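You operate a simulated robot arm through the tools that you are given. There is no shell and no other tool. Be economical: measure what you need, move in short steps, check, and stop when the job is done.

The job below is to be done with a simulated robot arm. You get a single attempt, and the scene is never put back.

## Task
Wax the slide strip of the block holder with the green pad.
Fine: take the wax from the tin; put the pad back and the lid on the wax tin. Set down upright: green pad. A coat counts when it lies all over at full strength: go over it till it gets no stronger.
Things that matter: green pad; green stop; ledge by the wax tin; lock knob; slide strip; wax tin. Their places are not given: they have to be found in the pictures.

Only the result counts: the job must be done as asked and must still hold three seconds after the hand-in. Knocking over, shifting, dropping, spilling or breaking anything else fails it. A push-on lid holds only when it is set on centred and level and pressed home; a screw cap is set on level and turned clockwise until tight.

## Robot
A 6-joint arm with a two-finger parallel gripper, fixed in place. Base frame: the origin is at the foot of the arm, x ahead of it, y to its left, z up. Readings come in mm, rad, newtons and seconds.
With the tool pointing down near the work surface it reaches from about 260 to 680 mm from the base axis. Its first joint turns from -1.152 to 1.152 rad. Payload 2.9 kg.
The TCP is the grasp point between the finger pads, 30 mm short of the fingertips. In the tool frame z runs along the fingers and y along their closing line. Largest opening 110 mm; finger width 20, thickness 10; the body of the gripper, 48 by 112 mm, starts 55 mm behind the TCP.
Orientation is told as [roll, pitch, yaw] about the base's x, y, z axes, in that order, counted from this pose: with the fingers straight down and closing along the base's y, the tool's x points along the base's -x, its y along +y and its z along -z.

## Interface
- The arm moves only by the tool send_rows. Its argument "steps" is a list of rows, each a list of 2 entries, a list of its own where there are three numbers: the shift along the tool's x, y, z in m, then the turn, a rotation vector about the tool's x, y, z in rad. In form: [[[tx, ty, tz], [ax, ay, az]], ...]. A call has 1 to 8 rows; each row is the pose to reach, as a shift and turn from the pose commanded when the call began, along the tool's axes at that moment. "gripper" is the finger opening in m, from 0 to 0.11, set as the call begins (left out, the last holds). A row lasts 0.2 s, in which the tool goes at most 50 mm and 0.15 rad; a call with a longer step from one row to the next is refused whole, and so is a gripper value outside its range. A pose out of reach is approached as far as the arm can. The call stops where the force on the tool passes 70 N (or 10 N more than at its start, if that is more) or the arm is blocked; 0.2 s more then pass. Each finger travels about 108 mm/s and halts on what it meets, pressing with about 41 N; the grip force reading is that of the motor and also rises with nothing between the fingers. The clock runs only during rows and for 0.2 s after the last one: add rows that repeat a pose to give the fingers time. The reply holds the time, the measured pose of the TCP, the force on the tool along the base axes, the opening and the grip force, in the units named above and with some noise, with the torque about the TCP (base axes, N m) and any sound that the robot's microphone picked up.
- Cameras (640 x 400 px; columns grow to the right, rows downward): "scene" is fixed at [71, 445.2, 1392.7]; the picture's right is [-0.74, -0.67, 0.00], its down [-0.30, 0.33, -0.89] and it looks along [0.60, -0.66, -0.45] (base axes); focal length 325 px, centre (320, 200). "wrist" rides on the gripper at [72, 17, -103] in the tool frame; the picture's right is [-0.23, 0.97, 0.00], its down [-0.76, -0.18, -0.62] and it looks along [-0.61, -0.14, 0.78] (tool axes); focal length 222 px, centre (320, 200).
- grab_frame(camera): a new picture of that camera. The clock stands still meanwhile.
- locate(camera, pixels): for up to 12 pixels [column, row] of the newest picture of that camera ("zoom" is the newest enlarged one), the place [x, y, z] in the base frame of the surface seen there, good to about 2 mm, but the place of the scene camera against the robot may be out by one fixed shift of up to 25 mm in any direction. The clock stands still meanwhile.
- zoom(camera, box): a new picture of the part [left, top, right, bottom] of that camera's present view, enlarged. The clock stands still meanwhile.
- hand_in(): hands the job in; it is judged then, once.

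Go step by step. Measure first, check grasps and placings, and put right what went wrong. The budget is 80 turns and 46 pictures, counting those below and the enlarged ones. Unless the task says otherwise, let go and move clear before handing in, and close with one line.

The tools are called after "Emit:" as name(argument=value, ...) on one line, values as JSON. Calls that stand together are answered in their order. send_rows: Moves the arm, as the interface text tells. Its arguments: {"type":"object","properties":{"steps":{"type":"array","items":{"type":"array"}},"gripper":{"type":"number"}},"required":["steps"]} The other tools are called the same way: grab_frame (camera) takes a picture; locate (camera, pixels) gives the place of the surface under pixels of a picture; zoom (camera, box) takes an enlarged picture of a part of a camera's view; hand_in () hands the job in.

At the start:

```text
time: 0.0
eef_pos: [352.2, -29.7, 1148.0]
orientation: [0.001, -0.001, 0.0]
force: [0.1, -0.1, -0.6]
ft_torque: [0.0, 0.0, -0.03]
width: 110.2
grasp_force: 0.1
```

scene: 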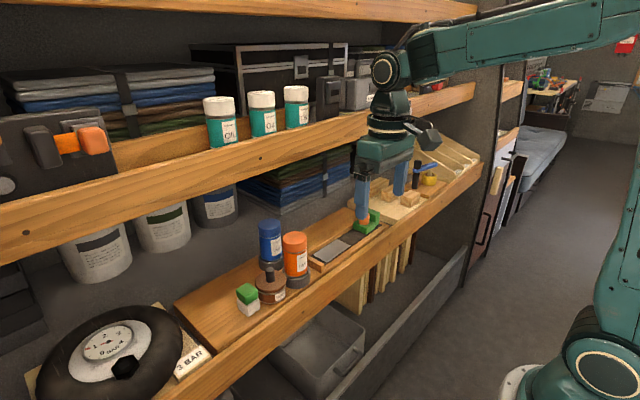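
wrist: 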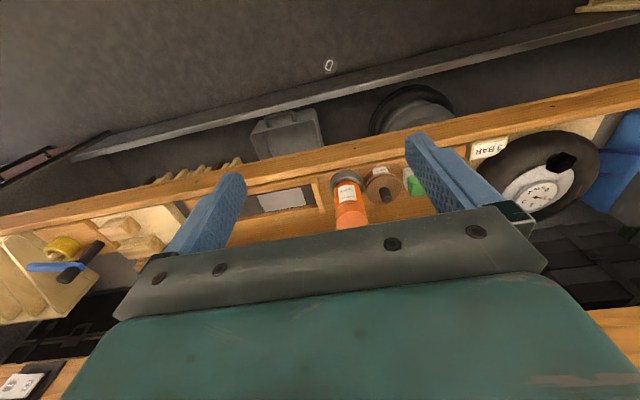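

The scene shows a shelf with a small green-topped block (248,298), a brown tin (270,287), bottles, a grey plate (335,250) and a green thing (370,218). I'll zoom in on both.

Emit:
zoom(camera="scene", box=[220, 200, 400, 320])

Emit:
zoom(camera="scene", box=[340, 130, 500, 240])

Emit:
zoom(camera="wrist", box=[200, 130, 480, 280])

```text
3.33 times, centred on (310, 260) of scene
```

zoom: 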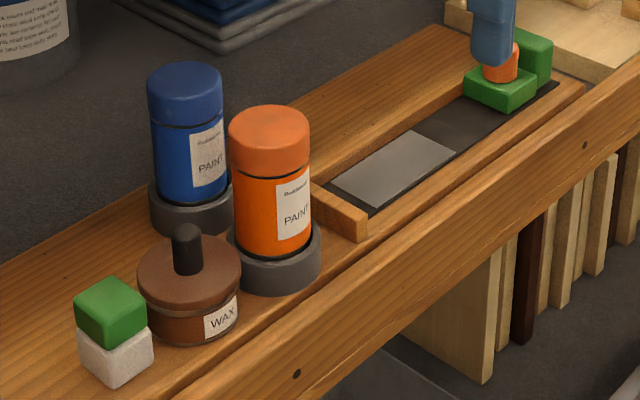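

```text
3.64 times, centred on (420, 185) of scene
```

zoom: 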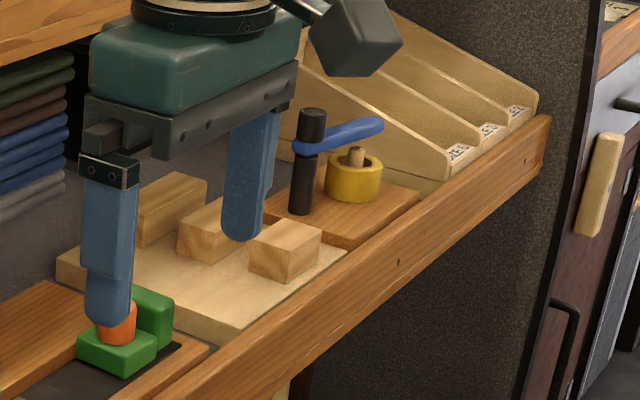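

```text
2.29 times, centred on (340, 205) of wrist
```

zoom: 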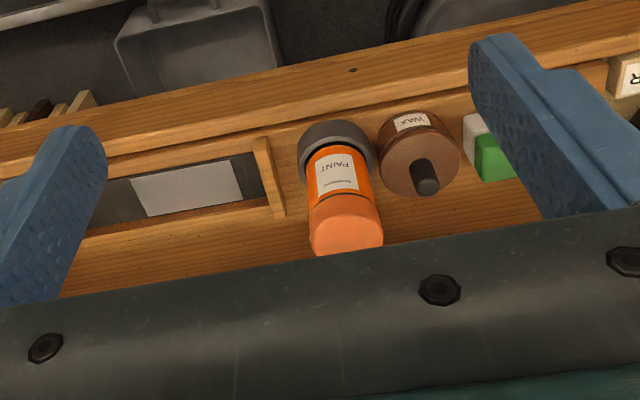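

The wax tin with knobbed lid, green pad (on white base), and a grey strip with a green block + orange knob are visible. I'll measure these.

Emit:
grab_frame(camera="wrist")

Emit:
locate(camera="wrist", pixels=[[416, 186], [385, 208], [383, 190], [412, 183], [350, 224], [258, 202], [306, 195], [310, 208], [316, 190], [320, 225], [300, 180], [300, 230]])

Emit:
grab_frame(camera="scene")

Emit:
locate(camera="scene", pixels=[[251, 288], [272, 270], [264, 283], [248, 305], [314, 253], [347, 238], [372, 218], [361, 227], [340, 260], [270, 305], [340, 215], [424, 163]])

```text
40 pictures are left
```

wrist: 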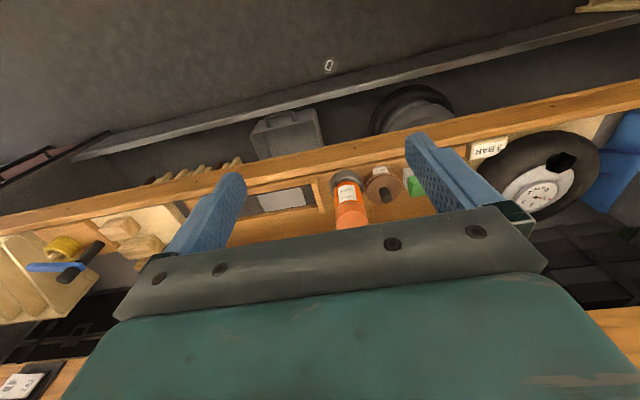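

```text
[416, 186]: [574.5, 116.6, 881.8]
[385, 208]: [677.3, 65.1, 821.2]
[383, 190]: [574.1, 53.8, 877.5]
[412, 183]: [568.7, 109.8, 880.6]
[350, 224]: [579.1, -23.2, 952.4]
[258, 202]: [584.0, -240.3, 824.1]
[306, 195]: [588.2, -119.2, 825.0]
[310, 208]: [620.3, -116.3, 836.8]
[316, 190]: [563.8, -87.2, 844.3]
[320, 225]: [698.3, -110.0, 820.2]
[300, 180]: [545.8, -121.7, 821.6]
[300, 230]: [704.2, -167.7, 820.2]
```

```text
39 pictures are left
```

scene: 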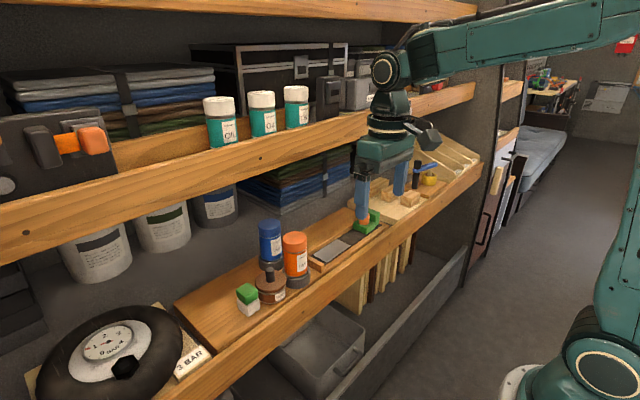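

```text
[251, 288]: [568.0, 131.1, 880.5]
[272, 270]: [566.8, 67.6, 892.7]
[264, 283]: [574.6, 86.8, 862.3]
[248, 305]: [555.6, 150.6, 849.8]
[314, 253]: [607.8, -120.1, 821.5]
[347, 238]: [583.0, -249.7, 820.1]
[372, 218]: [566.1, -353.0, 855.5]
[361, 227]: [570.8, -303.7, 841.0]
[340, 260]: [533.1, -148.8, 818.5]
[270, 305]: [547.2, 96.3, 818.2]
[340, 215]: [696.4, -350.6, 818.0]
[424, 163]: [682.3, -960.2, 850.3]
```

I'll check the upper shelf's clearance and the far end of the strip before moving.

Emit:
locate(camera="scene", pixels=[[150, 205], [150, 185], [300, 140], [300, 155], [432, 104], [430, 8], [267, 232], [294, 240], [270, 300], [300, 290], [400, 225], [330, 262]])

Emit:
send_rows(steps=[[[0, -0.045, 0.0], [0, 0, 0]], [[0, -0.09, 0.02], [0, 0, 0]], [[0, -0.135, 0.04], [0, 0, 0]], [[0, -0.18, 0.06], [0, 0, 0]], [[0, -0.2, 0.1], [0, 0, 0]]])

Emit:
grab_frame(camera="wrist")

```text
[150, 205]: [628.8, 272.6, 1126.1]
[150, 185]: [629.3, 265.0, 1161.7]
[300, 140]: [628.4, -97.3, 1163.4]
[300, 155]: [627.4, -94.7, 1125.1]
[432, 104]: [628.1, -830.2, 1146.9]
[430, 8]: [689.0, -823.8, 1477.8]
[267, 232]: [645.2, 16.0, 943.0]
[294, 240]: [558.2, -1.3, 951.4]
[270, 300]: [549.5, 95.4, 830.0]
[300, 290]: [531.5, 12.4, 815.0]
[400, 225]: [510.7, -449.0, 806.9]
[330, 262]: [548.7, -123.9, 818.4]
```

```text
time: 1.2
eef_pos: [354.3, -231.3, 1050.1]
orientation: [-0.001, 0.001, 0.0]
force: [-0.5, -0.7, -0.2]
ft_torque: [0.0, 0.02, -0.01]
width: 110.0
grasp_force: 0.1
```

```text
38 pictures are left
```

wrist: 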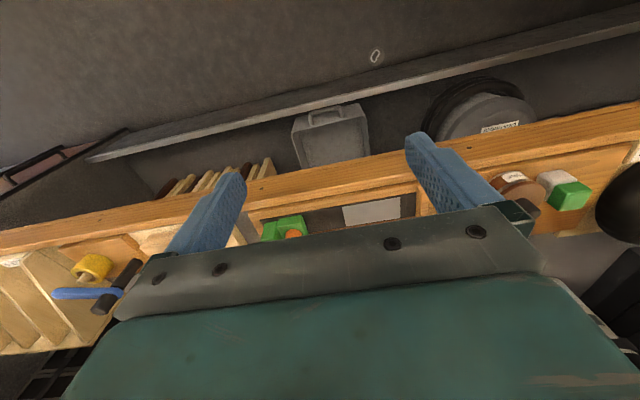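

The strip with the green part is near (300,225). Zooming in.

Emit:
zoom(camera="wrist", box=[220, 170, 430, 260])

Emit:
zoom(camera="scene", box=[300, 200, 400, 270])

Emit:
locate(camera="wrist", pixels=[[292, 222], [267, 230], [293, 234], [314, 220], [344, 208], [398, 200], [350, 222], [399, 218], [570, 196], [408, 205], [262, 222], [300, 225]])

```text
3.05 times, centred on (325, 215) of wrist
```

zoom: 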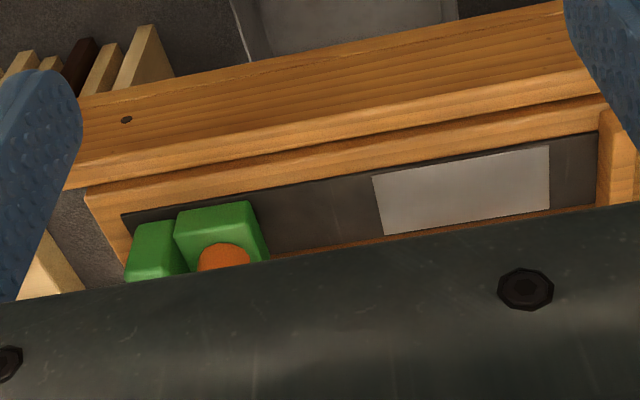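

```text
5.71 times, centred on (350, 235) of scene
```

zoom: 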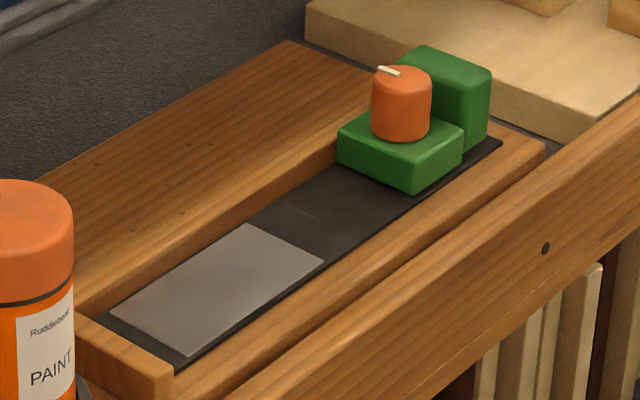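

```text
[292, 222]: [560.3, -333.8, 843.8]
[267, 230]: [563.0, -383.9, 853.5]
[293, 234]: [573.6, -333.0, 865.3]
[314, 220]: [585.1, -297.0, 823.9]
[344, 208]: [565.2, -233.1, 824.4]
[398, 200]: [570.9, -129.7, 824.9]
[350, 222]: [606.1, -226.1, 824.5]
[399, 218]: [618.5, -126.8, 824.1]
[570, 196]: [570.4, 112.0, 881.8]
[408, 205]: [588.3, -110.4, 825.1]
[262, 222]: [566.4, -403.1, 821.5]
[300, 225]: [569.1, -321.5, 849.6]
```

The strip (light patch) spans x≈566–616, y≈-233…-129 at z≈824; the stop with the lock knob is clear of it at y≈-330. Now I move near the tin and pad for a closer look.

Emit:
send_rows(steps=[[[0, 0.05, 0.0], [0, 0, 0]], [[-0.01, 0.098, 0.0], [0, 0, 0]], [[-0.03, 0.143, 0.0], [0, 0, 0]], [[-0.05, 0.188, 0.0], [0, 0, 0]], [[-0.07, 0.23, 0.0], [0, 0, 0]], [[-0.09, 0.275, 0.01], [0, 0, 0]], [[-0.12, 0.31, 0.02], [0, 0, 0]], [[-0.13, 0.33, 0.05], [0, 0, 0]]])

Emit:
grab_frame(camera="wrist")

```text
refused: row 6 steps farther than a row can; nothing moved
```

```text
35 pictures are left
```

wrist: 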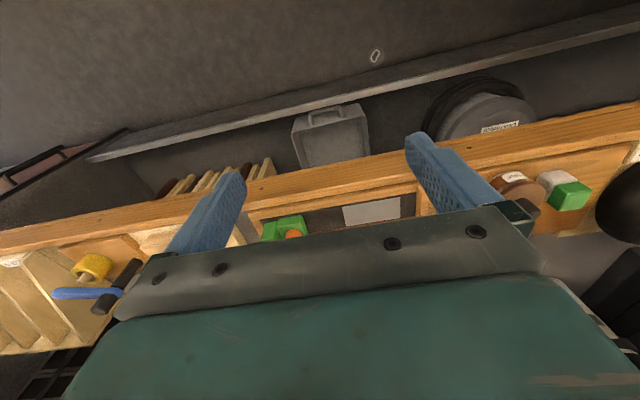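

A row step was too long; I resend it with even steps.

Emit:
send_rows(steps=[[[-0.016, 0.042, 0.005], [0, 0, 0]], [[-0.032, 0.084, 0.01], [0, 0, 0]], [[-0.048, 0.126, 0.015], [0, 0, 0]], [[-0.064, 0.168, 0.02], [0, 0, 0]], [[-0.08, 0.21, 0.025], [0, 0, 0]], [[-0.096, 0.252, 0.03], [0, 0, 0]], [[-0.112, 0.294, 0.04], [0, 0, 0]], [[-0.128, 0.33, 0.05], [0, 0, 0]]])

Emit:
grab_frame(camera="wrist")

```text
time: 3.0
eef_pos: [479.8, 102.0, 995.8]
orientation: [0.001, -0.001, 0.0]
force: [-0.2, -0.4, 0.3]
ft_torque: [-0.01, 0.0, 0.0]
width: 110.1
grasp_force: 0.0
```

```text
34 pictures are left
```

wrist: 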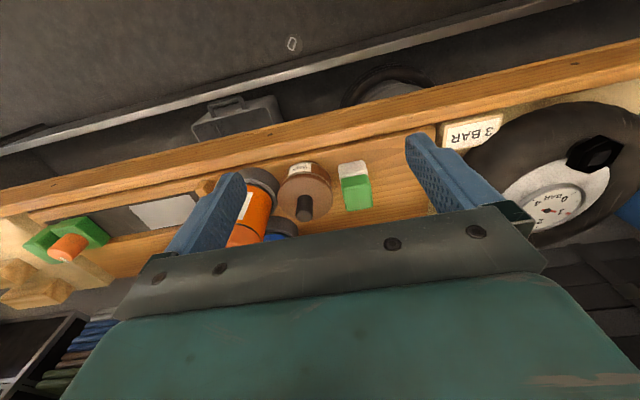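

Emit:
zoom(camera="wrist", box=[250, 130, 410, 230])

Emit:
locate(camera="wrist", pixels=[[341, 180], [367, 176], [373, 207], [347, 210], [340, 165], [364, 162], [300, 205], [304, 216], [277, 195], [331, 195], [304, 167], [380, 195]])

```text
4.00 times, centred on (330, 180) of wrist
```

zoom: 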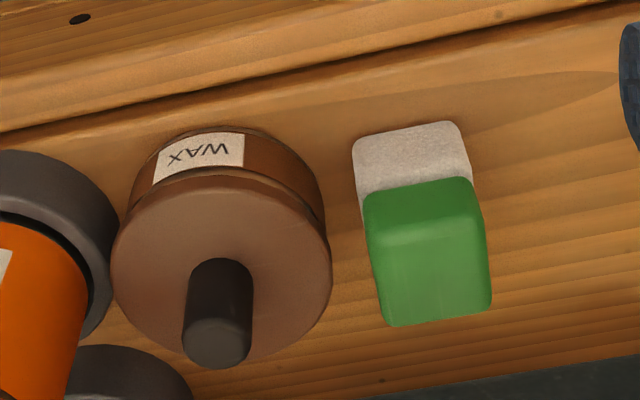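

```text
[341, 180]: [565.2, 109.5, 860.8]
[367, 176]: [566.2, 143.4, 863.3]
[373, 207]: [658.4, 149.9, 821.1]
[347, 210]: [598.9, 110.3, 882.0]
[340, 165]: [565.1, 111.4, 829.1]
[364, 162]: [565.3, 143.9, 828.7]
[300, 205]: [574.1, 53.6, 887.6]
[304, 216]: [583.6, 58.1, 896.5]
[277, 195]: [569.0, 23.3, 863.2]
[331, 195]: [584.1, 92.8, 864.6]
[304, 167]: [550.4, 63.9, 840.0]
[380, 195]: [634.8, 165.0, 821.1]
```

Pad centre ≈(582,127), top 882, base 821; tin centre ≈(584,58), lid top 864, knob top 897. I'll yaw by -65° (to keep the gripper body clear of the paint bottles) and hover over the knob.

Emit:
send_rows(steps=[[[-0.013, -0.0055, 0], [0, 0, 0.142]], [[-0.026, -0.011, 0], [0, 0, 0.284]], [[-0.039, -0.0165, 0], [0, 0, 0.426]], [[-0.052, -0.022, 0], [0, 0, 0.568]], [[-0.065, -0.0275, 0], [0, 0, 0.71]], [[-0.078, -0.033, 0.01], [0, 0, 0.852]], [[-0.091, -0.0385, 0.02], [0, 0, 0.994]], [[-0.104, -0.044, 0.036], [0, 0, 1.134]]], gripper=0.06)

Emit:
grab_frame(camera="wrist")

```text
time: 4.8
eef_pos: [585.4, 57.2, 961.1]
orientation: [0.0, 0.0, -1.139]
force: [-0.2, 0.0, 0.2]
ft_torque: [0.04, -0.03, 0.02]
width: 60.0
grasp_force: 0.0
```

```text
32 pictures are left
```

wrist: 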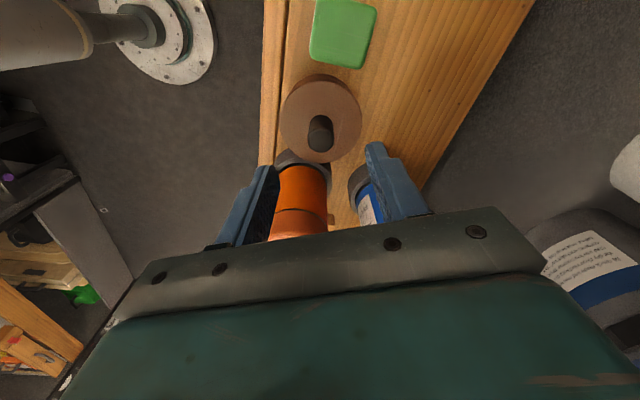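

The knob top shows at (320,137), between the fingers. I'll locate the features precisely.

Emit:
locate(camera="wrist", pixels=[[320, 141], [320, 124], [281, 118], [361, 112], [318, 75], [316, 3], [372, 8], [362, 66], [312, 60], [285, 230], [366, 210], [440, 100]])

Emit:
zoom(camera="wrist", box=[260, 60, 400, 170])

```text
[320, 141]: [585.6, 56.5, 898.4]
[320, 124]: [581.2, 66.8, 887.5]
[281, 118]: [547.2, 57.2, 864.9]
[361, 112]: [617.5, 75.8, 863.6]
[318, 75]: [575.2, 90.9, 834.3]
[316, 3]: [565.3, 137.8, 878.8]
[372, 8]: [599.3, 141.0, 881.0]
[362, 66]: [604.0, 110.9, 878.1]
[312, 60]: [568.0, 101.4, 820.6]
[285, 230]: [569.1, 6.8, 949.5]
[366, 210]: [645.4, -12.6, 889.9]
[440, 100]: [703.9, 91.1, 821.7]
```

```text
3.64 times, centred on (330, 115) of wrist
```

zoom: 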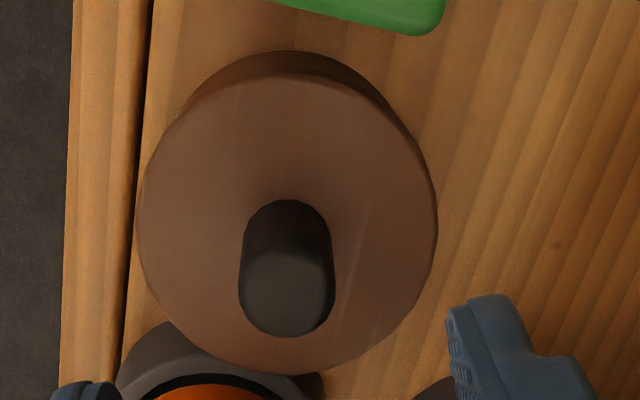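

Knob centre ≈(584,57), TCP is well aligned. Descending to z≈899 (tips just above the lid), then closing.

Emit:
send_rows(steps=[[[0, -0.001, 0.02], [0, 0, 0]], [[0, -0.001, 0.04], [0, 0, 0]], [[0, -0.001, 0.055], [0, 0, 0]], [[0, -0.001, 0.062], [0, 0, 0]]])

Emit:
send_rows(steps=[[[0, 0, 0], [0, 0, 0]], [[0, 0, 0], [0, 0, 0]], [[0, 0, 0], [0, 0, 0]]], gripper=0.0)

```text
time: 5.8
eef_pos: [583.8, 55.5, 898.6]
orientation: [0.001, 0.0, -1.134]
force: [0.3, 0.4, 0.8]
ft_torque: [0.0, 0.03, -0.01]
width: 60.1
grasp_force: 0.0
```

```text
time: 6.6
eef_pos: [584.9, 56.8, 899.5]
orientation: [-0.001, 0.001, -1.136]
force: [-0.3, -0.5, 0.5]
ft_torque: [0.03, 0.05, 0.0]
width: 20.4
grasp_force: 40.9
heard: snap
```

The knob is gripped (width 20.4 mm, 41 N); a snap was heard. I'll lift slowly.

Emit:
send_rows(steps=[[[0, 0, -0.003], [0, 0, 0]], [[0, 0, -0.006], [0, 0, 0]], [[0, 0, -0.01], [0, 0, 0]], [[0, 0, -0.015], [0, 0, 0]]])

Emit:
grab_frame(camera="wrist")

```text
time: 7.6
eef_pos: [584.8, 57.2, 915.2]
orientation: [0.0, 0.001, -1.135]
force: [0.3, 0.4, -0.2]
ft_torque: [0.0, 0.0, 0.01]
width: 22.0
grasp_force: 0.4
```

```text
30 pictures are left
```

wrist: 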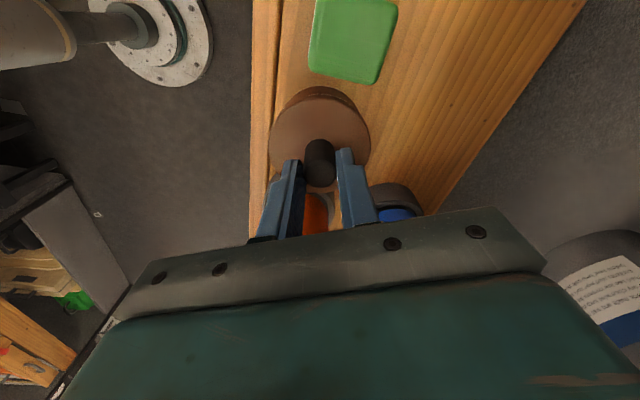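

The lid did not come: the tin still sits at z same and grip force fell to 0.4 N at width 22. I'll go back down and re-close with an explicit gripper command to see how it behaves.

Emit:
send_rows(steps=[[[0, 0, 0.008], [0, 0, 0]], [[0, 0, 0.0155], [0, 0, 0]], [[0, 0, 0.0155], [0, 0, 0]]], gripper=0.04)

Emit:
send_rows(steps=[[[0, 0, 0], [0, 0, 0]], [[0, 0, 0], [0, 0, 0]], [[0, 0, 0], [0, 0, 0]], [[0, 0, 0], [0, 0, 0]]], gripper=0.0)

Emit:
send_rows(steps=[[[0, 0, 0], [0, 0, 0]], [[0, 0, 0], [0, 0, 0]]])

```text
time: 8.4
eef_pos: [584.0, 55.5, 897.6]
orientation: [-0.001, 0.001, -1.135]
force: [-0.2, -0.3, -0.4]
ft_torque: [0.0, 0.0, 0.0]
width: 39.8
grasp_force: 0.1
```

```text
time: 9.4
eef_pos: [584.0, 55.9, 898.1]
orientation: [-0.001, -0.001, -1.133]
force: [-0.9, 0.6, 0.2]
ft_torque: [0.0, 0.03, 0.01]
width: 20.3
grasp_force: 41.1
```

```text
time: 10.0
eef_pos: [582.8, 55.3, 897.8]
orientation: [0.001, -0.001, -1.135]
force: [0.4, 1.3, -0.1]
ft_torque: [-0.01, -0.01, -0.02]
width: 20.4
grasp_force: 41.0
```

The grip now holds steadily at 41 N. I lift 2 mm to watch the forces.

Emit:
send_rows(steps=[[[0, 0, -0.001], [0, 0, 0]], [[0, 0, -0.002], [0, 0, 0]]])

Emit:
send_rows(steps=[[[0, 0, -0.002], [0, 0, 0]], [[0, 0, -0.004], [0, 0, 0]]])

```text
time: 10.6
eef_pos: [584.2, 56.6, 900.9]
orientation: [0.0, 0.002, -1.135]
force: [-0.5, 0.3, -0.4]
ft_torque: [0.01, 0.0, -0.01]
width: 20.1
grasp_force: 40.4
```

```text
time: 11.2
eef_pos: [582.2, 56.8, 905.4]
orientation: [0.001, 0.0, -1.135]
force: [-0.5, 0.3, -0.7]
ft_torque: [-0.02, -0.01, 0.0]
width: 20.5
grasp_force: 41.3
```

Forces stay near zero with the grip intact; a picture will show whether the lid is lifting.

Emit:
zoom(camera="wrist", box=[230, 60, 430, 200])

Emit:
zoom(camera="scene", box=[210, 210, 340, 320])

```text
2.86 times, centred on (330, 130) of wrist
```

zoom: 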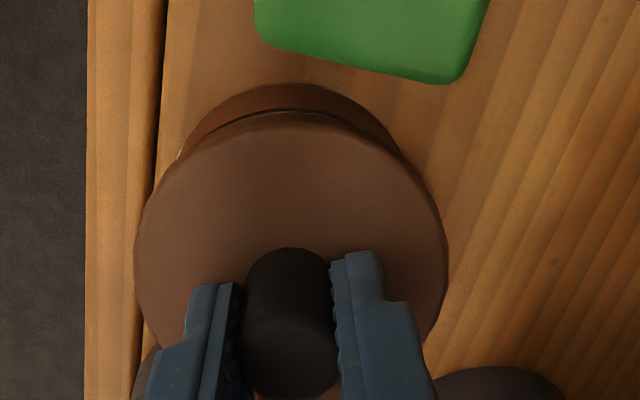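

```text
3.64 times, centred on (275, 265) of scene
```

zoom: 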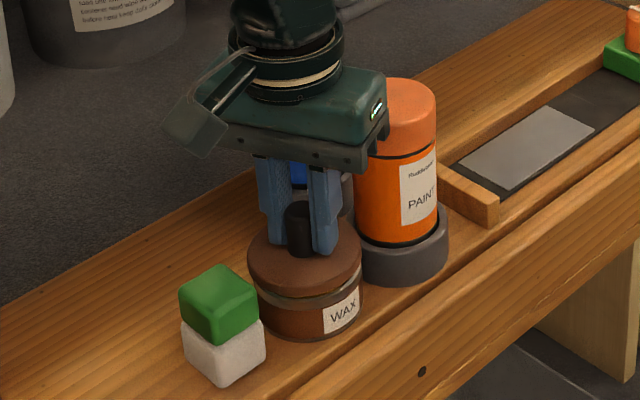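

The lid appears lifted a few mm (pale ring visible under it). I keep lifting gently.

Emit:
send_rows(steps=[[[0, 0, -0.005], [0, 0, 0]], [[0, 0, -0.012], [0, 0, 0]], [[0, 0, -0.02], [0, 0, 0]], [[0, 0, -0.028], [0, 0, 0]]])

Emit:
zoom(camera="scene", box=[210, 210, 340, 320])

```text
time: 12.2
eef_pos: [583.0, 55.8, 932.0]
orientation: [0.0, -0.002, -1.134]
force: [-0.1, 0.1, 0.1]
ft_torque: [-0.03, -0.01, -0.01]
width: 20.3
grasp_force: 41.0
```

```text
3.64 times, centred on (275, 265) of scene
```

zoom: 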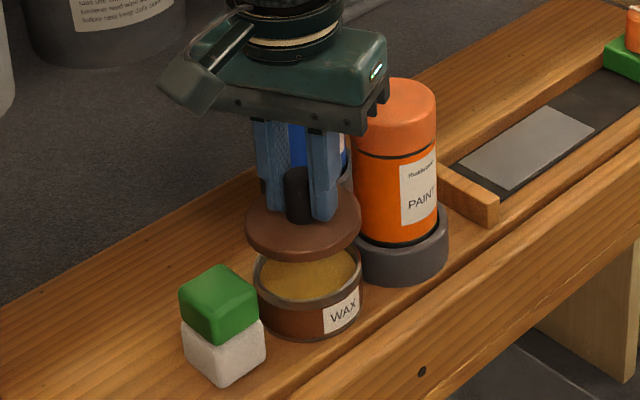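

The lid is off. I'll check the free board area left of the pad for setting the lid.

Emit:
grab_frame(camera="scene")

Emit:
locate(camera="scene", pixels=[[215, 300], [225, 318], [205, 330], [180, 305], [190, 315], [210, 345], [186, 360], [230, 285], [248, 285], [270, 272]])

```text
26 pictures are left
```

scene: 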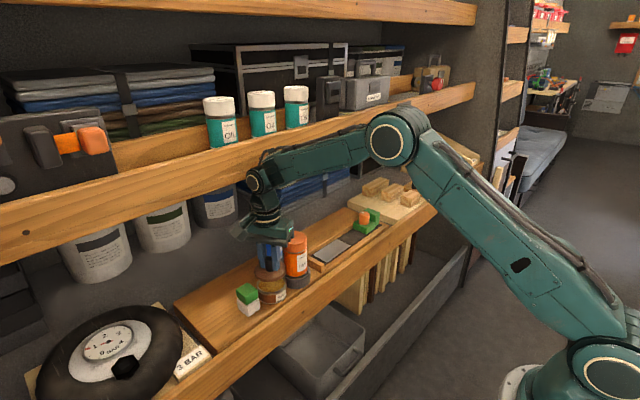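

```text
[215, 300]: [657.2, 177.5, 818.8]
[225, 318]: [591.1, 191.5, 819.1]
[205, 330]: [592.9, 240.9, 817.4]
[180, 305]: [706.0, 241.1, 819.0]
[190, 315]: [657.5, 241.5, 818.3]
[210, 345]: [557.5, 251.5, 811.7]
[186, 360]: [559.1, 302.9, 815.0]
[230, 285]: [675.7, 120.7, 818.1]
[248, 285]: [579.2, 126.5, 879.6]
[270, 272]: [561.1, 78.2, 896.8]
```

Free board at about (600,195), z≈821. I lift over the pad, carry the lid there and lower partway.

Emit:
send_rows(steps=[[[0, 0, -0.035], [0, 0, 0]], [[0.024, 0.015, -0.045], [0, 0, 0]], [[0.048, 0.03, -0.045], [0, 0, 0]], [[0.072, 0.045, -0.045], [0, 0, 0]], [[0.096, 0.06, -0.045], [0, 0, 0]], [[0.1188, 0.0742, -0.045], [0, 0, 0]], [[0.1188, 0.0742, -0.015], [0, 0, 0]], [[0.1188, 0.0742, 0.03], [0, 0, 0]]])

Emit:
grab_frame(camera="wrist")

```text
time: 14.0
eef_pos: [601.2, 195.0, 906.1]
orientation: [0.0, -0.001, -1.134]
force: [-0.6, 0.5, 0.6]
ft_torque: [-0.01, -0.04, -0.03]
width: 20.4
grasp_force: 40.7
```

```text
25 pictures are left
```

wrist: 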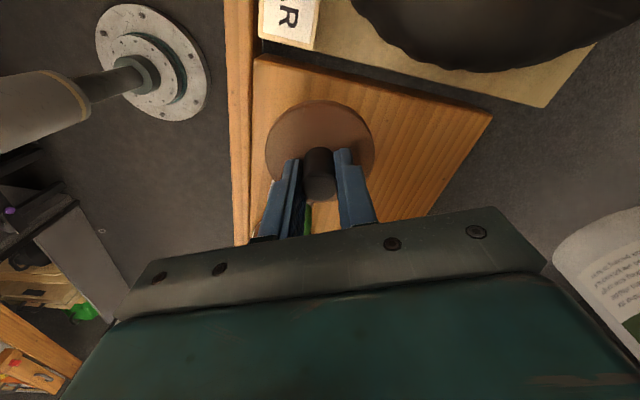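

The lid is over free board. Lowering in small steps until contact.

Emit:
send_rows(steps=[[[0, 0, 0.02], [0, 0, 0]], [[0, 0, 0.026], [0, 0, 0]], [[0, 0, 0.028], [0, 0, 0]]])

Emit:
send_rows(steps=[[[0, 0, 0.002], [0, 0, 0]], [[0, 0, 0.004], [0, 0, 0]], [[0, 0, 0.006], [0, 0, 0]]])

```text
time: 14.8
eef_pos: [600.0, 195.6, 877.5]
orientation: [0.0, -0.003, -1.136]
force: [-0.1, 0.7, -0.5]
ft_torque: [0.0, -0.02, -0.02]
width: 20.2
grasp_force: 41.0
```

```text
time: 15.6
eef_pos: [600.5, 195.9, 870.5]
orientation: [0.001, 0.0, -1.135]
force: [0.5, -0.1, -0.2]
ft_torque: [-0.05, -0.02, 0.0]
width: 20.4
grasp_force: 40.9
```

Emit:
send_rows(steps=[[[0, 0, 0.001], [0, 0, 0]], [[0, 0, 0.002], [0, 0, 0]], [[0, 0, 0.003], [0, 0, 0]]])

Emit:
zoom(camera="scene", box=[170, 220, 310, 340])

```text
time: 16.4
eef_pos: [600.6, 194.7, 867.1]
orientation: [0.001, -0.001, -1.134]
force: [0.3, -0.1, -0.9]
ft_torque: [0.0, 0.0, 0.03]
width: 20.3
grasp_force: 40.6
```

```text
3.33 times, centred on (240, 280) of scene
```

zoom: 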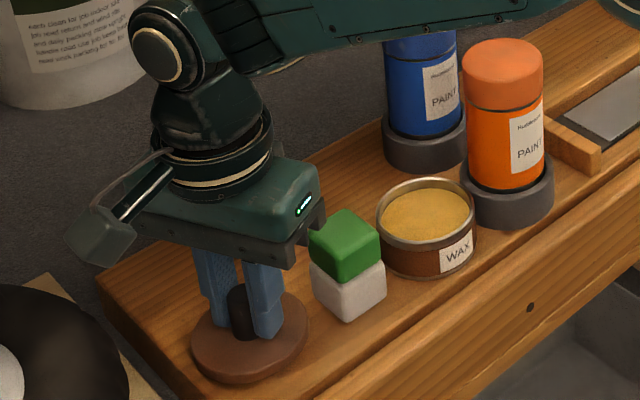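

Nearly down; continue millimetre by millimetre.

Emit:
send_rows(steps=[[[0, 0, 0.001], [0, 0, 0]], [[0, 0, 0.002], [0, 0, 0]]])

Emit:
send_rows(steps=[[[0, 0, 0.001], [0, 0, 0]], [[0, 0, 0.002], [0, 0, 0]]])

Emit:
send_rows(steps=[[[0, 0, 0.001], [0, 0, 0]], [[0, 0, 0.002], [0, 0, 0]]])

```text
time: 17.0
eef_pos: [600.7, 194.5, 865.2]
orientation: [0.001, 0.0, -1.136]
force: [-0.2, -0.2, -0.2]
ft_torque: [0.0, -0.03, -0.02]
width: 20.7
grasp_force: 40.8
```

```text
time: 17.6
eef_pos: [600.7, 193.6, 862.8]
orientation: [0.0, -0.001, -1.133]
force: [-1.4, -0.7, -0.6]
ft_torque: [0.03, -0.01, -0.02]
width: 20.4
grasp_force: 41.1
```

```text
time: 18.2
eef_pos: [600.1, 193.8, 862.2]
orientation: [0.001, 0.0, -1.134]
force: [-1.1, -2.1, 7.3]
ft_torque: [-0.12, 0.13, -0.02]
width: 20.3
grasp_force: 41.0
```

Contact (7 N) at z≈862. Release and rise.

Emit:
send_rows(steps=[[[0, 0, 0], [0, 0, 0]], [[0, 0, 0], [0, 0, 0]]], gripper=0.05)

Emit:
send_rows(steps=[[[0, 0, -0.03], [0, 0, 0]], [[0, 0, -0.06], [0, 0, 0]], [[-0.02, 0, -0.1], [0, 0, 0]]])

Emit:
grab_frame(camera="wrist")

```text
time: 18.8
eef_pos: [599.1, 194.9, 860.7]
orientation: [0.0, 0.0, -1.134]
force: [-0.6, 0.0, 0.0]
ft_torque: [0.0, -0.02, 0.06]
width: 50.2
grasp_force: 0.1
```

```text
time: 19.6
eef_pos: [607.5, 173.1, 958.4]
orientation: [-0.001, 0.0, -1.134]
force: [0.9, 0.1, -0.2]
ft_torque: [0.0, -0.02, 0.0]
width: 50.1
grasp_force: 0.0
```

```text
23 pictures are left
```

wrist: 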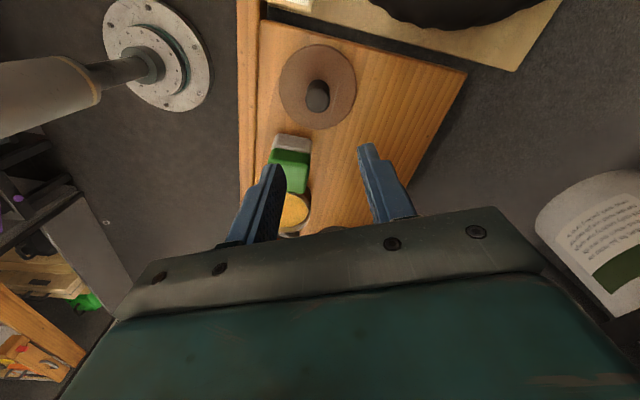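

Lid stands upright on the board with knob at (317,95). I now hover above the pad with fingers closing along x.

Emit:
locate(camera="wrist", pixels=[[317, 103], [280, 90], [354, 80], [316, 46], [318, 129], [274, 153], [309, 155], [293, 145]])

Emit:
send_rows(steps=[[[-0.01, -0.014, 0], [0, 0, 0.14]], [[-0.02, -0.028, 0], [0, 0, 0.29]], [[-0.0311, -0.0421, 0.0], [0, 0, 0.4368]], [[-0.0311, -0.0421, 0.024], [0, 0, 0.4368]]], gripper=0.07)

Emit:
grab_frame(camera="wrist")

```text
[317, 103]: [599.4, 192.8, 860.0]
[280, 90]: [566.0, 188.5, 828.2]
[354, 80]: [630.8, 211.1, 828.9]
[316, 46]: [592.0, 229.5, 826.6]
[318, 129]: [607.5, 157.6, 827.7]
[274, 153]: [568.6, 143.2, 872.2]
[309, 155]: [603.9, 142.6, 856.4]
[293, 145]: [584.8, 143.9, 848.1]
```

```text
time: 20.6
eef_pos: [582.8, 131.0, 935.8]
orientation: [0.001, 0.001, -1.572]
force: [0.9, 0.5, -0.3]
ft_torque: [0.02, -0.03, 0.02]
width: 69.8
grasp_force: 0.1
```

```text
22 pictures are left
```

wrist: 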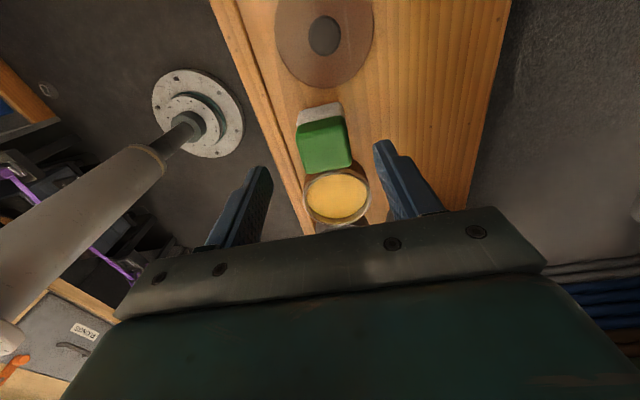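

Pad at (325,145) and open tin at (338,197) visible. Measuring both.

Emit:
locate(camera="wrist", pixels=[[300, 132], [342, 124], [350, 158], [306, 167], [326, 150], [298, 116], [337, 106], [337, 197], [307, 198], [369, 190], [340, 215], [335, 175]])

Emit:
zoom(camera="wrist", box=[270, 90, 410, 230])

```text
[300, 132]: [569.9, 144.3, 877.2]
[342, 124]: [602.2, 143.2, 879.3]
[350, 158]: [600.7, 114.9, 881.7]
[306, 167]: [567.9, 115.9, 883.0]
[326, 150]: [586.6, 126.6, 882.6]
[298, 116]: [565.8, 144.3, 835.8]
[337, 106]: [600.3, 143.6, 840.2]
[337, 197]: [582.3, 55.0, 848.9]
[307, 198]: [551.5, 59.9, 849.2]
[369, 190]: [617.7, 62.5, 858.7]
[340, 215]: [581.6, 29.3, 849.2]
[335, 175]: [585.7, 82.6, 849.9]
```

```text
2.86 times, centred on (340, 160) of wrist
```

zoom: 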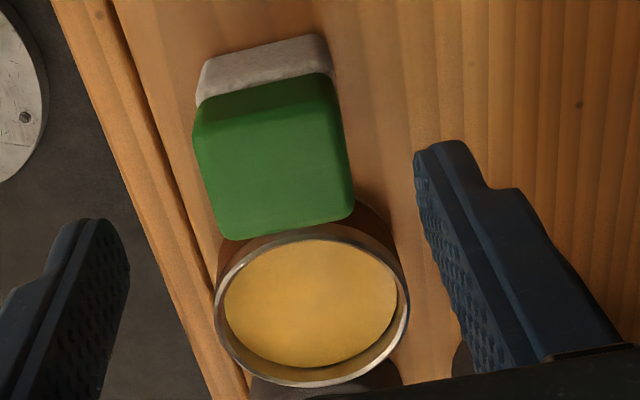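

Pad centre ≈(585,127). Descending to z≈885 and gripping its green top.

Emit:
send_rows(steps=[[[-0.003, 0.002, 0.02], [0, 0, 0]], [[-0.003, 0.002, 0.04], [0, 0, 0]], [[-0.003, 0.002, 0.05], [0, 0, 0]]])

Emit:
send_rows(steps=[[[0, 0, 0], [0, 0, 0]], [[0, 0, 0], [0, 0, 0]], [[0, 0, 0], [0, 0, 0]]], gripper=0.0)

```text
time: 21.4
eef_pos: [585.6, 128.5, 885.9]
orientation: [0.0, 0.0, -1.571]
force: [0.0, 0.2, -0.1]
ft_torque: [-0.01, 0.0, 0.03]
width: 70.0
grasp_force: 0.1
```

```text
time: 22.2
eef_pos: [584.7, 127.7, 886.7]
orientation: [0.001, 0.001, -1.571]
force: [-0.6, 0.0, 0.4]
ft_torque: [0.01, -0.03, -0.01]
width: 39.0
grasp_force: 41.3
```

Pad gripped (39 mm). Lifting, moving over the tin centre (584,57), and lowering to just above the wax.

Emit:
send_rows(steps=[[[0, 0, -0.025], [0, 0, 0]], [[0, 0, -0.048], [0, 0, 0]], [[-0.035, -0.0005, -0.048], [0, 0, 0]], [[-0.0705, -0.001, -0.048], [0, 0, 0]], [[-0.0705, -0.001, -0.035], [0, 0, 0]]])

Emit:
zoom(camera="scene", box=[210, 210, 340, 320])

```text
time: 23.4
eef_pos: [586.4, 57.0, 919.1]
orientation: [-0.001, -0.001, -1.572]
force: [-1.0, -0.1, -0.5]
ft_torque: [0.01, -0.02, -0.02]
width: 39.4
grasp_force: 41.0
```

```text
3.64 times, centred on (275, 265) of scene
```

zoom: 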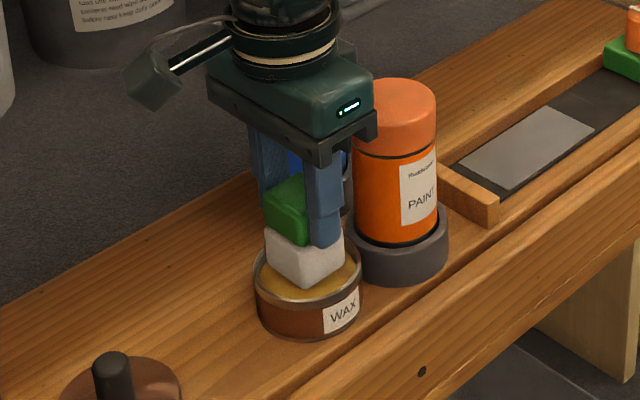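

The pad hangs centred over the wax. Lowering in small steps to contact.

Emit:
send_rows(steps=[[[0, -0.001, 0.002], [0, 0, 0]], [[0, -0.001, 0.004], [0, 0, 0]], [[0, -0.001, 0.005], [0, 0, 0]]])

Emit:
send_rows(steps=[[[0, 0, 0.001], [0, 0, 0]], [[0, 0, 0.002], [0, 0, 0]]])

```text
time: 24.2
eef_pos: [582.5, 58.0, 915.5]
orientation: [-0.001, -0.001, -1.571]
force: [0.1, 0.3, -0.5]
ft_torque: [-0.02, 0.03, 0.01]
width: 39.1
grasp_force: 41.3
```

```text
time: 24.8
eef_pos: [583.3, 58.0, 914.8]
orientation: [0.001, -0.001, -1.571]
force: [-0.6, -1.2, 0.9]
ft_torque: [-0.07, -0.01, -0.03]
width: 39.1
grasp_force: 40.6
```

Emit:
send_rows(steps=[[[0, 0, 0.001], [0, 0, 0]], [[0, 0, 0.002], [0, 0, 0]]])

```text
time: 25.4
eef_pos: [584.2, 58.0, 914.8]
orientation: [0.005, 0.0, -1.571]
force: [-2.5, 0.9, 14.7]
ft_torque: [0.04, 0.28, 0.02]
width: 39.5
grasp_force: 41.2
```

Contact with the wax at 14.7 N. A small rub, then lift and inspect the pad.

Emit:
send_rows(steps=[[[0.003, 0, 0], [0, 0, 0]], [[0, 0.003, 0], [0, 0, 0]], [[-0.003, 0, 0], [0, 0, 0]], [[0, -0.003, 0], [0, 0, 0]], [[0, 0, 0], [0, 0, 0]], [[0, 0, -0.02], [0, 0, 0]], [[0, 0, -0.05], [0, 0, 0]]])

Emit:
zoom(camera="scene", box=[210, 180, 400, 320])

```text
time: 27.0
eef_pos: [583.8, 58.8, 962.1]
orientation: [-0.005, 0.0, -1.569]
force: [-0.4, 0.2, -0.4]
ft_torque: [-0.05, -0.02, 0.02]
width: 39.3
grasp_force: 40.4
```

```text
2.86 times, centred on (305, 250) of scene
```

zoom: 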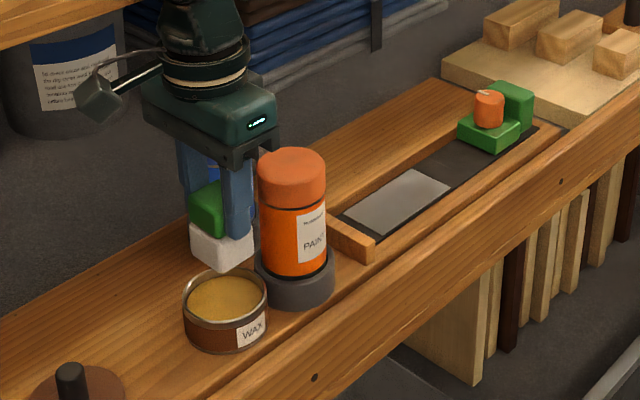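

The pad bottom carries wax now presumably. I go around the front of the bottles (x≈490) and on toward the strip, stopping to measure it.

Emit:
send_rows(steps=[[[0, -0.03, -0.03], [0, 0, 0]], [[0, -0.07, -0.048], [0, 0, 0]], [[-0.01, -0.1, -0.048], [0, 0, 0]], [[-0.045, -0.1, -0.048], [0, 0, 0]], [[-0.09, -0.1, -0.048], [0, 0, 0]], [[-0.138, -0.095, -0.048], [0, 0, 0]]])

Emit:
grab_frame(camera="wrist")

```text
time: 28.4
eef_pos: [489.3, -79.7, 1009.1]
orientation: [0.0, -0.001, -1.569]
force: [0.0, 0.1, -0.3]
ft_torque: [0.0, -0.02, 0.0]
width: 39.2
grasp_force: 40.8
```

```text
18 pictures are left
```

wrist: 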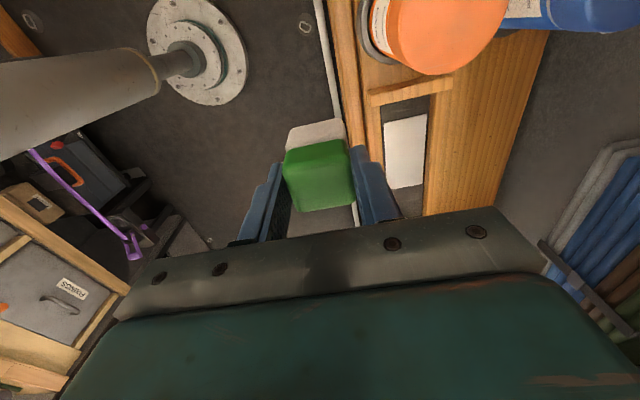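

The strip is in view at (405,150). Locating its corners and the channel edges.

Emit:
locate(camera="wrist", pixels=[[385, 124], [426, 114], [424, 182], [391, 188], [408, 150], [384, 110], [427, 97], [376, 150], [432, 150], [440, 150], [405, 92], [372, 130]])

Emit:
zoom(camera="wrist", box=[340, 80, 480, 220])

```text
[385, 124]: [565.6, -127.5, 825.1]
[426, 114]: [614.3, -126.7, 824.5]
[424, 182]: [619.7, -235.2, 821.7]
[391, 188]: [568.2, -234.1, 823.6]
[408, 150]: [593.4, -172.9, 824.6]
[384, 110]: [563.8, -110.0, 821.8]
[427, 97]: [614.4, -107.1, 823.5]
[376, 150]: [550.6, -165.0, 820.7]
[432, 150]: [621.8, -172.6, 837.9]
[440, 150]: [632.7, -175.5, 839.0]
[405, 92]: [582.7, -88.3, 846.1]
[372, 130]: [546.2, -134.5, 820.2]
```

```text
2.86 times, centred on (410, 150) of wrist
```

zoom: 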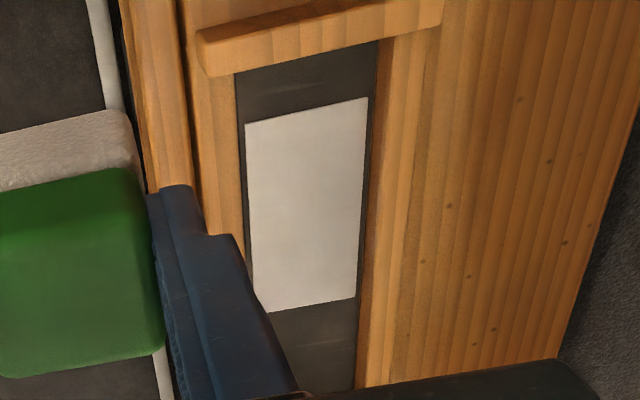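

Strip: x 565.5–615, y −233…−127, z≈824.7; far wall at x≈619. I move the pad above its near end.

Emit:
send_rows(steps=[[[-0.035, 0.02, 0.02], [0, 0, 0]], [[-0.065, 0.045, 0.045], [0, 0, 0]], [[-0.065, 0.07, 0.075], [0, 0, 0]], [[-0.065, 0.091, 0.105], [0, 0, 0]]])

Emit:
send_rows(steps=[[[0, 0, 0.005], [0, 0, 0]], [[0, 0, 0.01], [0, 0, 0]], [[0, 0, 0.012], [0, 0, 0]]])

```text
time: 29.4
eef_pos: [581.7, -146.3, 901.9]
orientation: [0.001, 0.0, -1.569]
force: [-0.1, 0.0, -0.6]
ft_torque: [0.0, 0.02, 0.03]
width: 39.3
grasp_force: 41.0
```

```text
time: 30.2
eef_pos: [579.3, -145.7, 892.0]
orientation: [0.001, -0.001, -1.571]
force: [0.1, 0.4, 0.0]
ft_torque: [-0.01, 0.0, 0.0]
width: 39.0
grasp_force: 41.2
```

Emit:
send_rows(steps=[[[0, 0, 0.001], [0, 0, 0]], [[0, 0, 0.002], [0, 0, 0]]])

Emit:
send_rows(steps=[[[0, 0, 0.001], [0, 0, 0]], [[0, 0, 0.002], [0, 0, 0]]])

```text
time: 30.8
eef_pos: [580.4, -145.7, 890.6]
orientation: [0.001, 0.0, -1.572]
force: [0.0, -0.2, -0.3]
ft_torque: [0.03, 0.0, 0.0]
width: 39.1
grasp_force: 40.8
```

```text
time: 31.4
eef_pos: [579.5, -143.8, 888.6]
orientation: [0.001, -0.001, -1.57]
force: [0.6, -0.1, -0.7]
ft_torque: [-0.01, -0.01, 0.01]
width: 39.2
grasp_force: 40.4
```

Emit:
send_rows(steps=[[[0, 0, 0.001], [0, 0, 0]], [[0, 0, 0.002], [0, 0, 0]]])

```text
time: 32.0
eef_pos: [579.7, -145.2, 889.3]
orientation: [0.002, 0.001, -1.57]
force: [-2.6, 2.7, 11.0]
ft_torque: [0.21, 0.21, -0.03]
width: 39.0
grasp_force: 40.8
```

Contact at 11 N. First lane: stroke along y at x≈580 there and back.

Emit:
send_rows(steps=[[[0.008, 0, 0], [0, 0, 0]], [[-0.015, 0, 0], [0, 0, 0]], [[-0.038, 0, 0], [0, 0, 0]], [[-0.061, 0, 0], [0, 0, 0]], [[-0.078, 0, 0], [0, 0, 0]], [[-0.055, 0, 0], [0, 0, 0]], [[-0.03, 0, 0], [0, 0, 0]], [[-0.005, 0, 0], [0, 0, 0]]])

Emit:
zoom(camera="scene", box=[270, 170, 400, 290])

```text
time: 33.8
eef_pos: [578.6, -151.1, 889.6]
orientation: [0.008, -0.002, -1.572]
force: [1.0, -9.9, 27.6]
ft_torque: [-0.53, 0.22, 0.13]
width: 39.4
grasp_force: 41.6
```

```text
3.33 times, centred on (335, 230) of scene
```

zoom: 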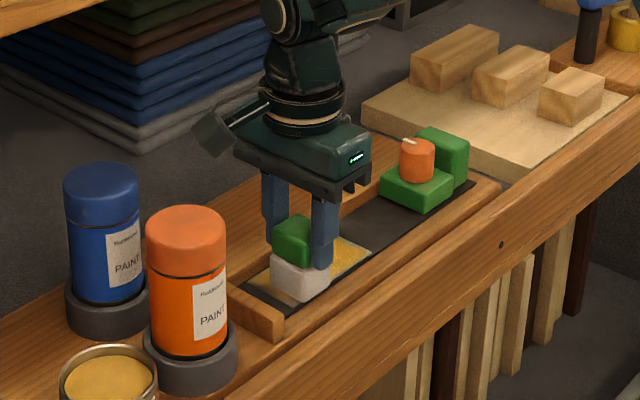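

The coat shows as yellow on the strip. Now the second lane at x≈597, also stroke and back, with slightly less push.

Emit:
send_rows(steps=[[[0.013, 0.005, -0.0003], [0, 0, 0]], [[0.013, 0.018, -0.0003], [0, 0, 0]], [[-0.01, 0.018, -0.0003], [0, 0, 0]], [[-0.034, 0.018, -0.0003], [0, 0, 0]], [[-0.058, 0.018, -0.0003], [0, 0, 0]], [[-0.073, 0.018, -0.0003], [0, 0, 0]], [[-0.05, 0.018, -0.0003], [0, 0, 0]], [[-0.025, 0.018, -0.0003], [0, 0, 0]]])

Emit:
send_rows(steps=[[[0.012, 0, 0], [0, 0, 0]], [[0.035, 0, 0], [0, 0, 0]], [[0.038, 0, 0], [0, 0, 0]], [[0.038, -0.02, 0], [0, 0, 0]], [[0.015, -0.018, 0], [0, 0, 0]], [[-0.008, -0.018, 0], [0, 0, 0]], [[-0.032, -0.018, 0], [0, 0, 0]], [[-0.048, -0.018, 0], [0, 0, 0]]])

```text
time: 35.6
eef_pos: [598.7, -174.7, 888.2]
orientation: [0.0, 0.001, -1.573]
force: [-0.8, -5.2, 12.9]
ft_torque: [-0.34, -0.08, -0.02]
width: 39.4
grasp_force: 41.5
```

```text
time: 37.4
eef_pos: [578.9, -222.9, 887.9]
orientation: [0.005, -0.003, -1.571]
force: [0.5, 9.8, 31.2]
ft_torque: [0.66, 0.31, -0.07]
width: 38.9
grasp_force: 40.3
```

Both lanes are done once or twice. I lift and back off to the viewing position to inspect the coat.

Emit:
send_rows(steps=[[[0, 0, -0.03], [0, 0, 0]], [[0, -0.02, -0.07], [0, 0, 0]], [[0.03, -0.05, -0.1], [0, 0, 0]], [[0.06, -0.08, -0.115], [0, 0, 0]], [[0.1, -0.089, -0.12], [0, 0, 0]], [[0.143, -0.089, -0.12], [0, 0, 0]]])

Emit:
zoom(camera="wrist", box=[340, 80, 480, 220])

```text
refused: row 3 steps farther than a row can; nothing moved
```

```text
2.86 times, centred on (410, 150) of wrist
```

zoom: 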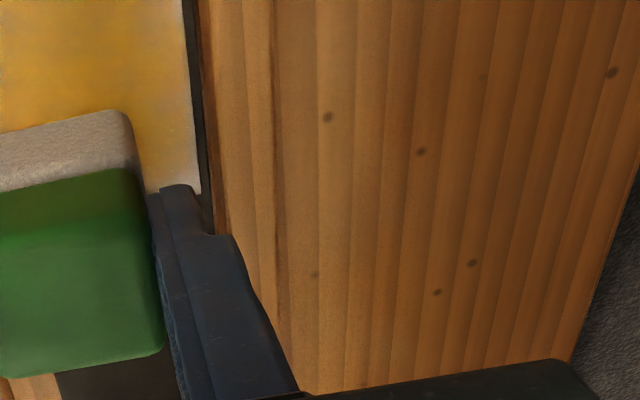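

Coat is weaker along the far edge and near the −y end. More strokes: lane x≈601 full length, then back along x≈590.

Emit:
send_rows(steps=[[[-0.003, 0.01, 0], [0, 0, 0]], [[-0.003, 0.023, 0], [0, 0, 0]], [[0.02, 0.023, 0], [0, 0, 0]], [[0.044, 0.023, 0], [0, 0, 0]], [[0.068, 0.023, 0], [0, 0, 0]], [[0.086, 0.023, 0], [0, 0, 0]], [[0.062, 0.023, 0], [0, 0, 0]], [[0.038, 0.023, 0], [0, 0, 0]]])

Emit:
send_rows(steps=[[[-0.022, 0, 0], [0, 0, 0]], [[-0.042, 0, 0], [0, 0, 0]], [[-0.042, -0.012, 0], [0, 0, 0]], [[-0.042, -0.024, 0], [0, 0, 0]], [[-0.018, -0.023, 0], [0, 0, 0]], [[0.006, -0.023, 0], [0, 0, 0]], [[0.03, -0.023, 0], [0, 0, 0]], [[0.048, -0.023, 0], [0, 0, 0]]])

Emit:
send_rows(steps=[[[0, 0, -0.03], [0, 0, 0]], [[0, -0.02, -0.07], [0, 0, 0]], [[0.015, -0.05, -0.1], [0, 0, 0]], [[0.03, -0.085, -0.12], [0, 0, 0]], [[0.058, -0.089, -0.12], [0, 0, 0]]])

Emit:
zoom(camera="wrist", box=[340, 80, 480, 220])

```text
time: 39.2
eef_pos: [601.6, -181.8, 888.5]
orientation: [-0.012, 0.006, -1.565]
force: [-37.4, 24.5, 38.1]
ft_torque: [1.09, 1.21, 0.04]
width: 39.4
grasp_force: 41.4
```

```text
time: 41.0
eef_pos: [579.4, -138.0, 888.0]
orientation: [0.003, -0.002, -1.57]
force: [-0.1, -7.0, 23.2]
ft_torque: [-0.46, 0.06, 0.08]
width: 39.3
grasp_force: 41.1
```

```text
time: 42.2
eef_pos: [487.8, -78.5, 1009.6]
orientation: [-0.001, -0.001, -1.57]
force: [0.3, -0.3, -1.3]
ft_torque: [0.01, -0.02, -0.02]
width: 38.8
grasp_force: 41.0
```

```text
2.86 times, centred on (410, 150) of wrist
```

zoom: 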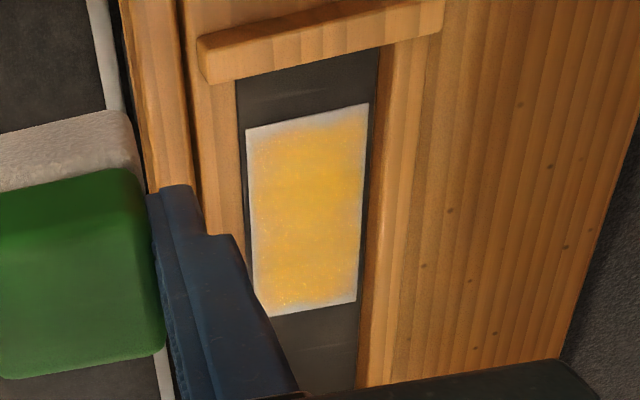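

Coat covers the middle fully but edges (left, both ends) are faint; wall contact occurs at x≈601. I'll re-dip in the tin, then overshoot the edges.

Emit:
send_rows(steps=[[[0.045, 0, 0], [0, 0, 0]], [[0.09, 0, 0], [0, 0, 0]], [[0.137, 0, 0], [0, 0, 0]], [[0.137, 0.045, 0.015], [0, 0, 0]], [[0.137, 0.08, 0.045], [0, 0, 0]], [[0.137, 0.096, 0.075], [0, 0, 0]], [[0.137, 0.096, 0.09], [0, 0, 0]]])

Emit:
send_rows(steps=[[[0, 0, 0], [0, 0, 0]]])

```text
time: 43.8
eef_pos: [585.3, 57.8, 918.4]
orientation: [0.0, 0.001, -1.571]
force: [0.5, 0.0, -1.7]
ft_torque: [-0.01, 0.01, 0.0]
width: 39.1
grasp_force: 40.8
```

```text
time: 44.2
eef_pos: [585.2, 57.9, 919.6]
orientation: [0.002, 0.001, -1.572]
force: [-0.7, -0.2, -0.3]
ft_torque: [0.0, 0.04, -0.02]
width: 39.2
grasp_force: 41.2
```

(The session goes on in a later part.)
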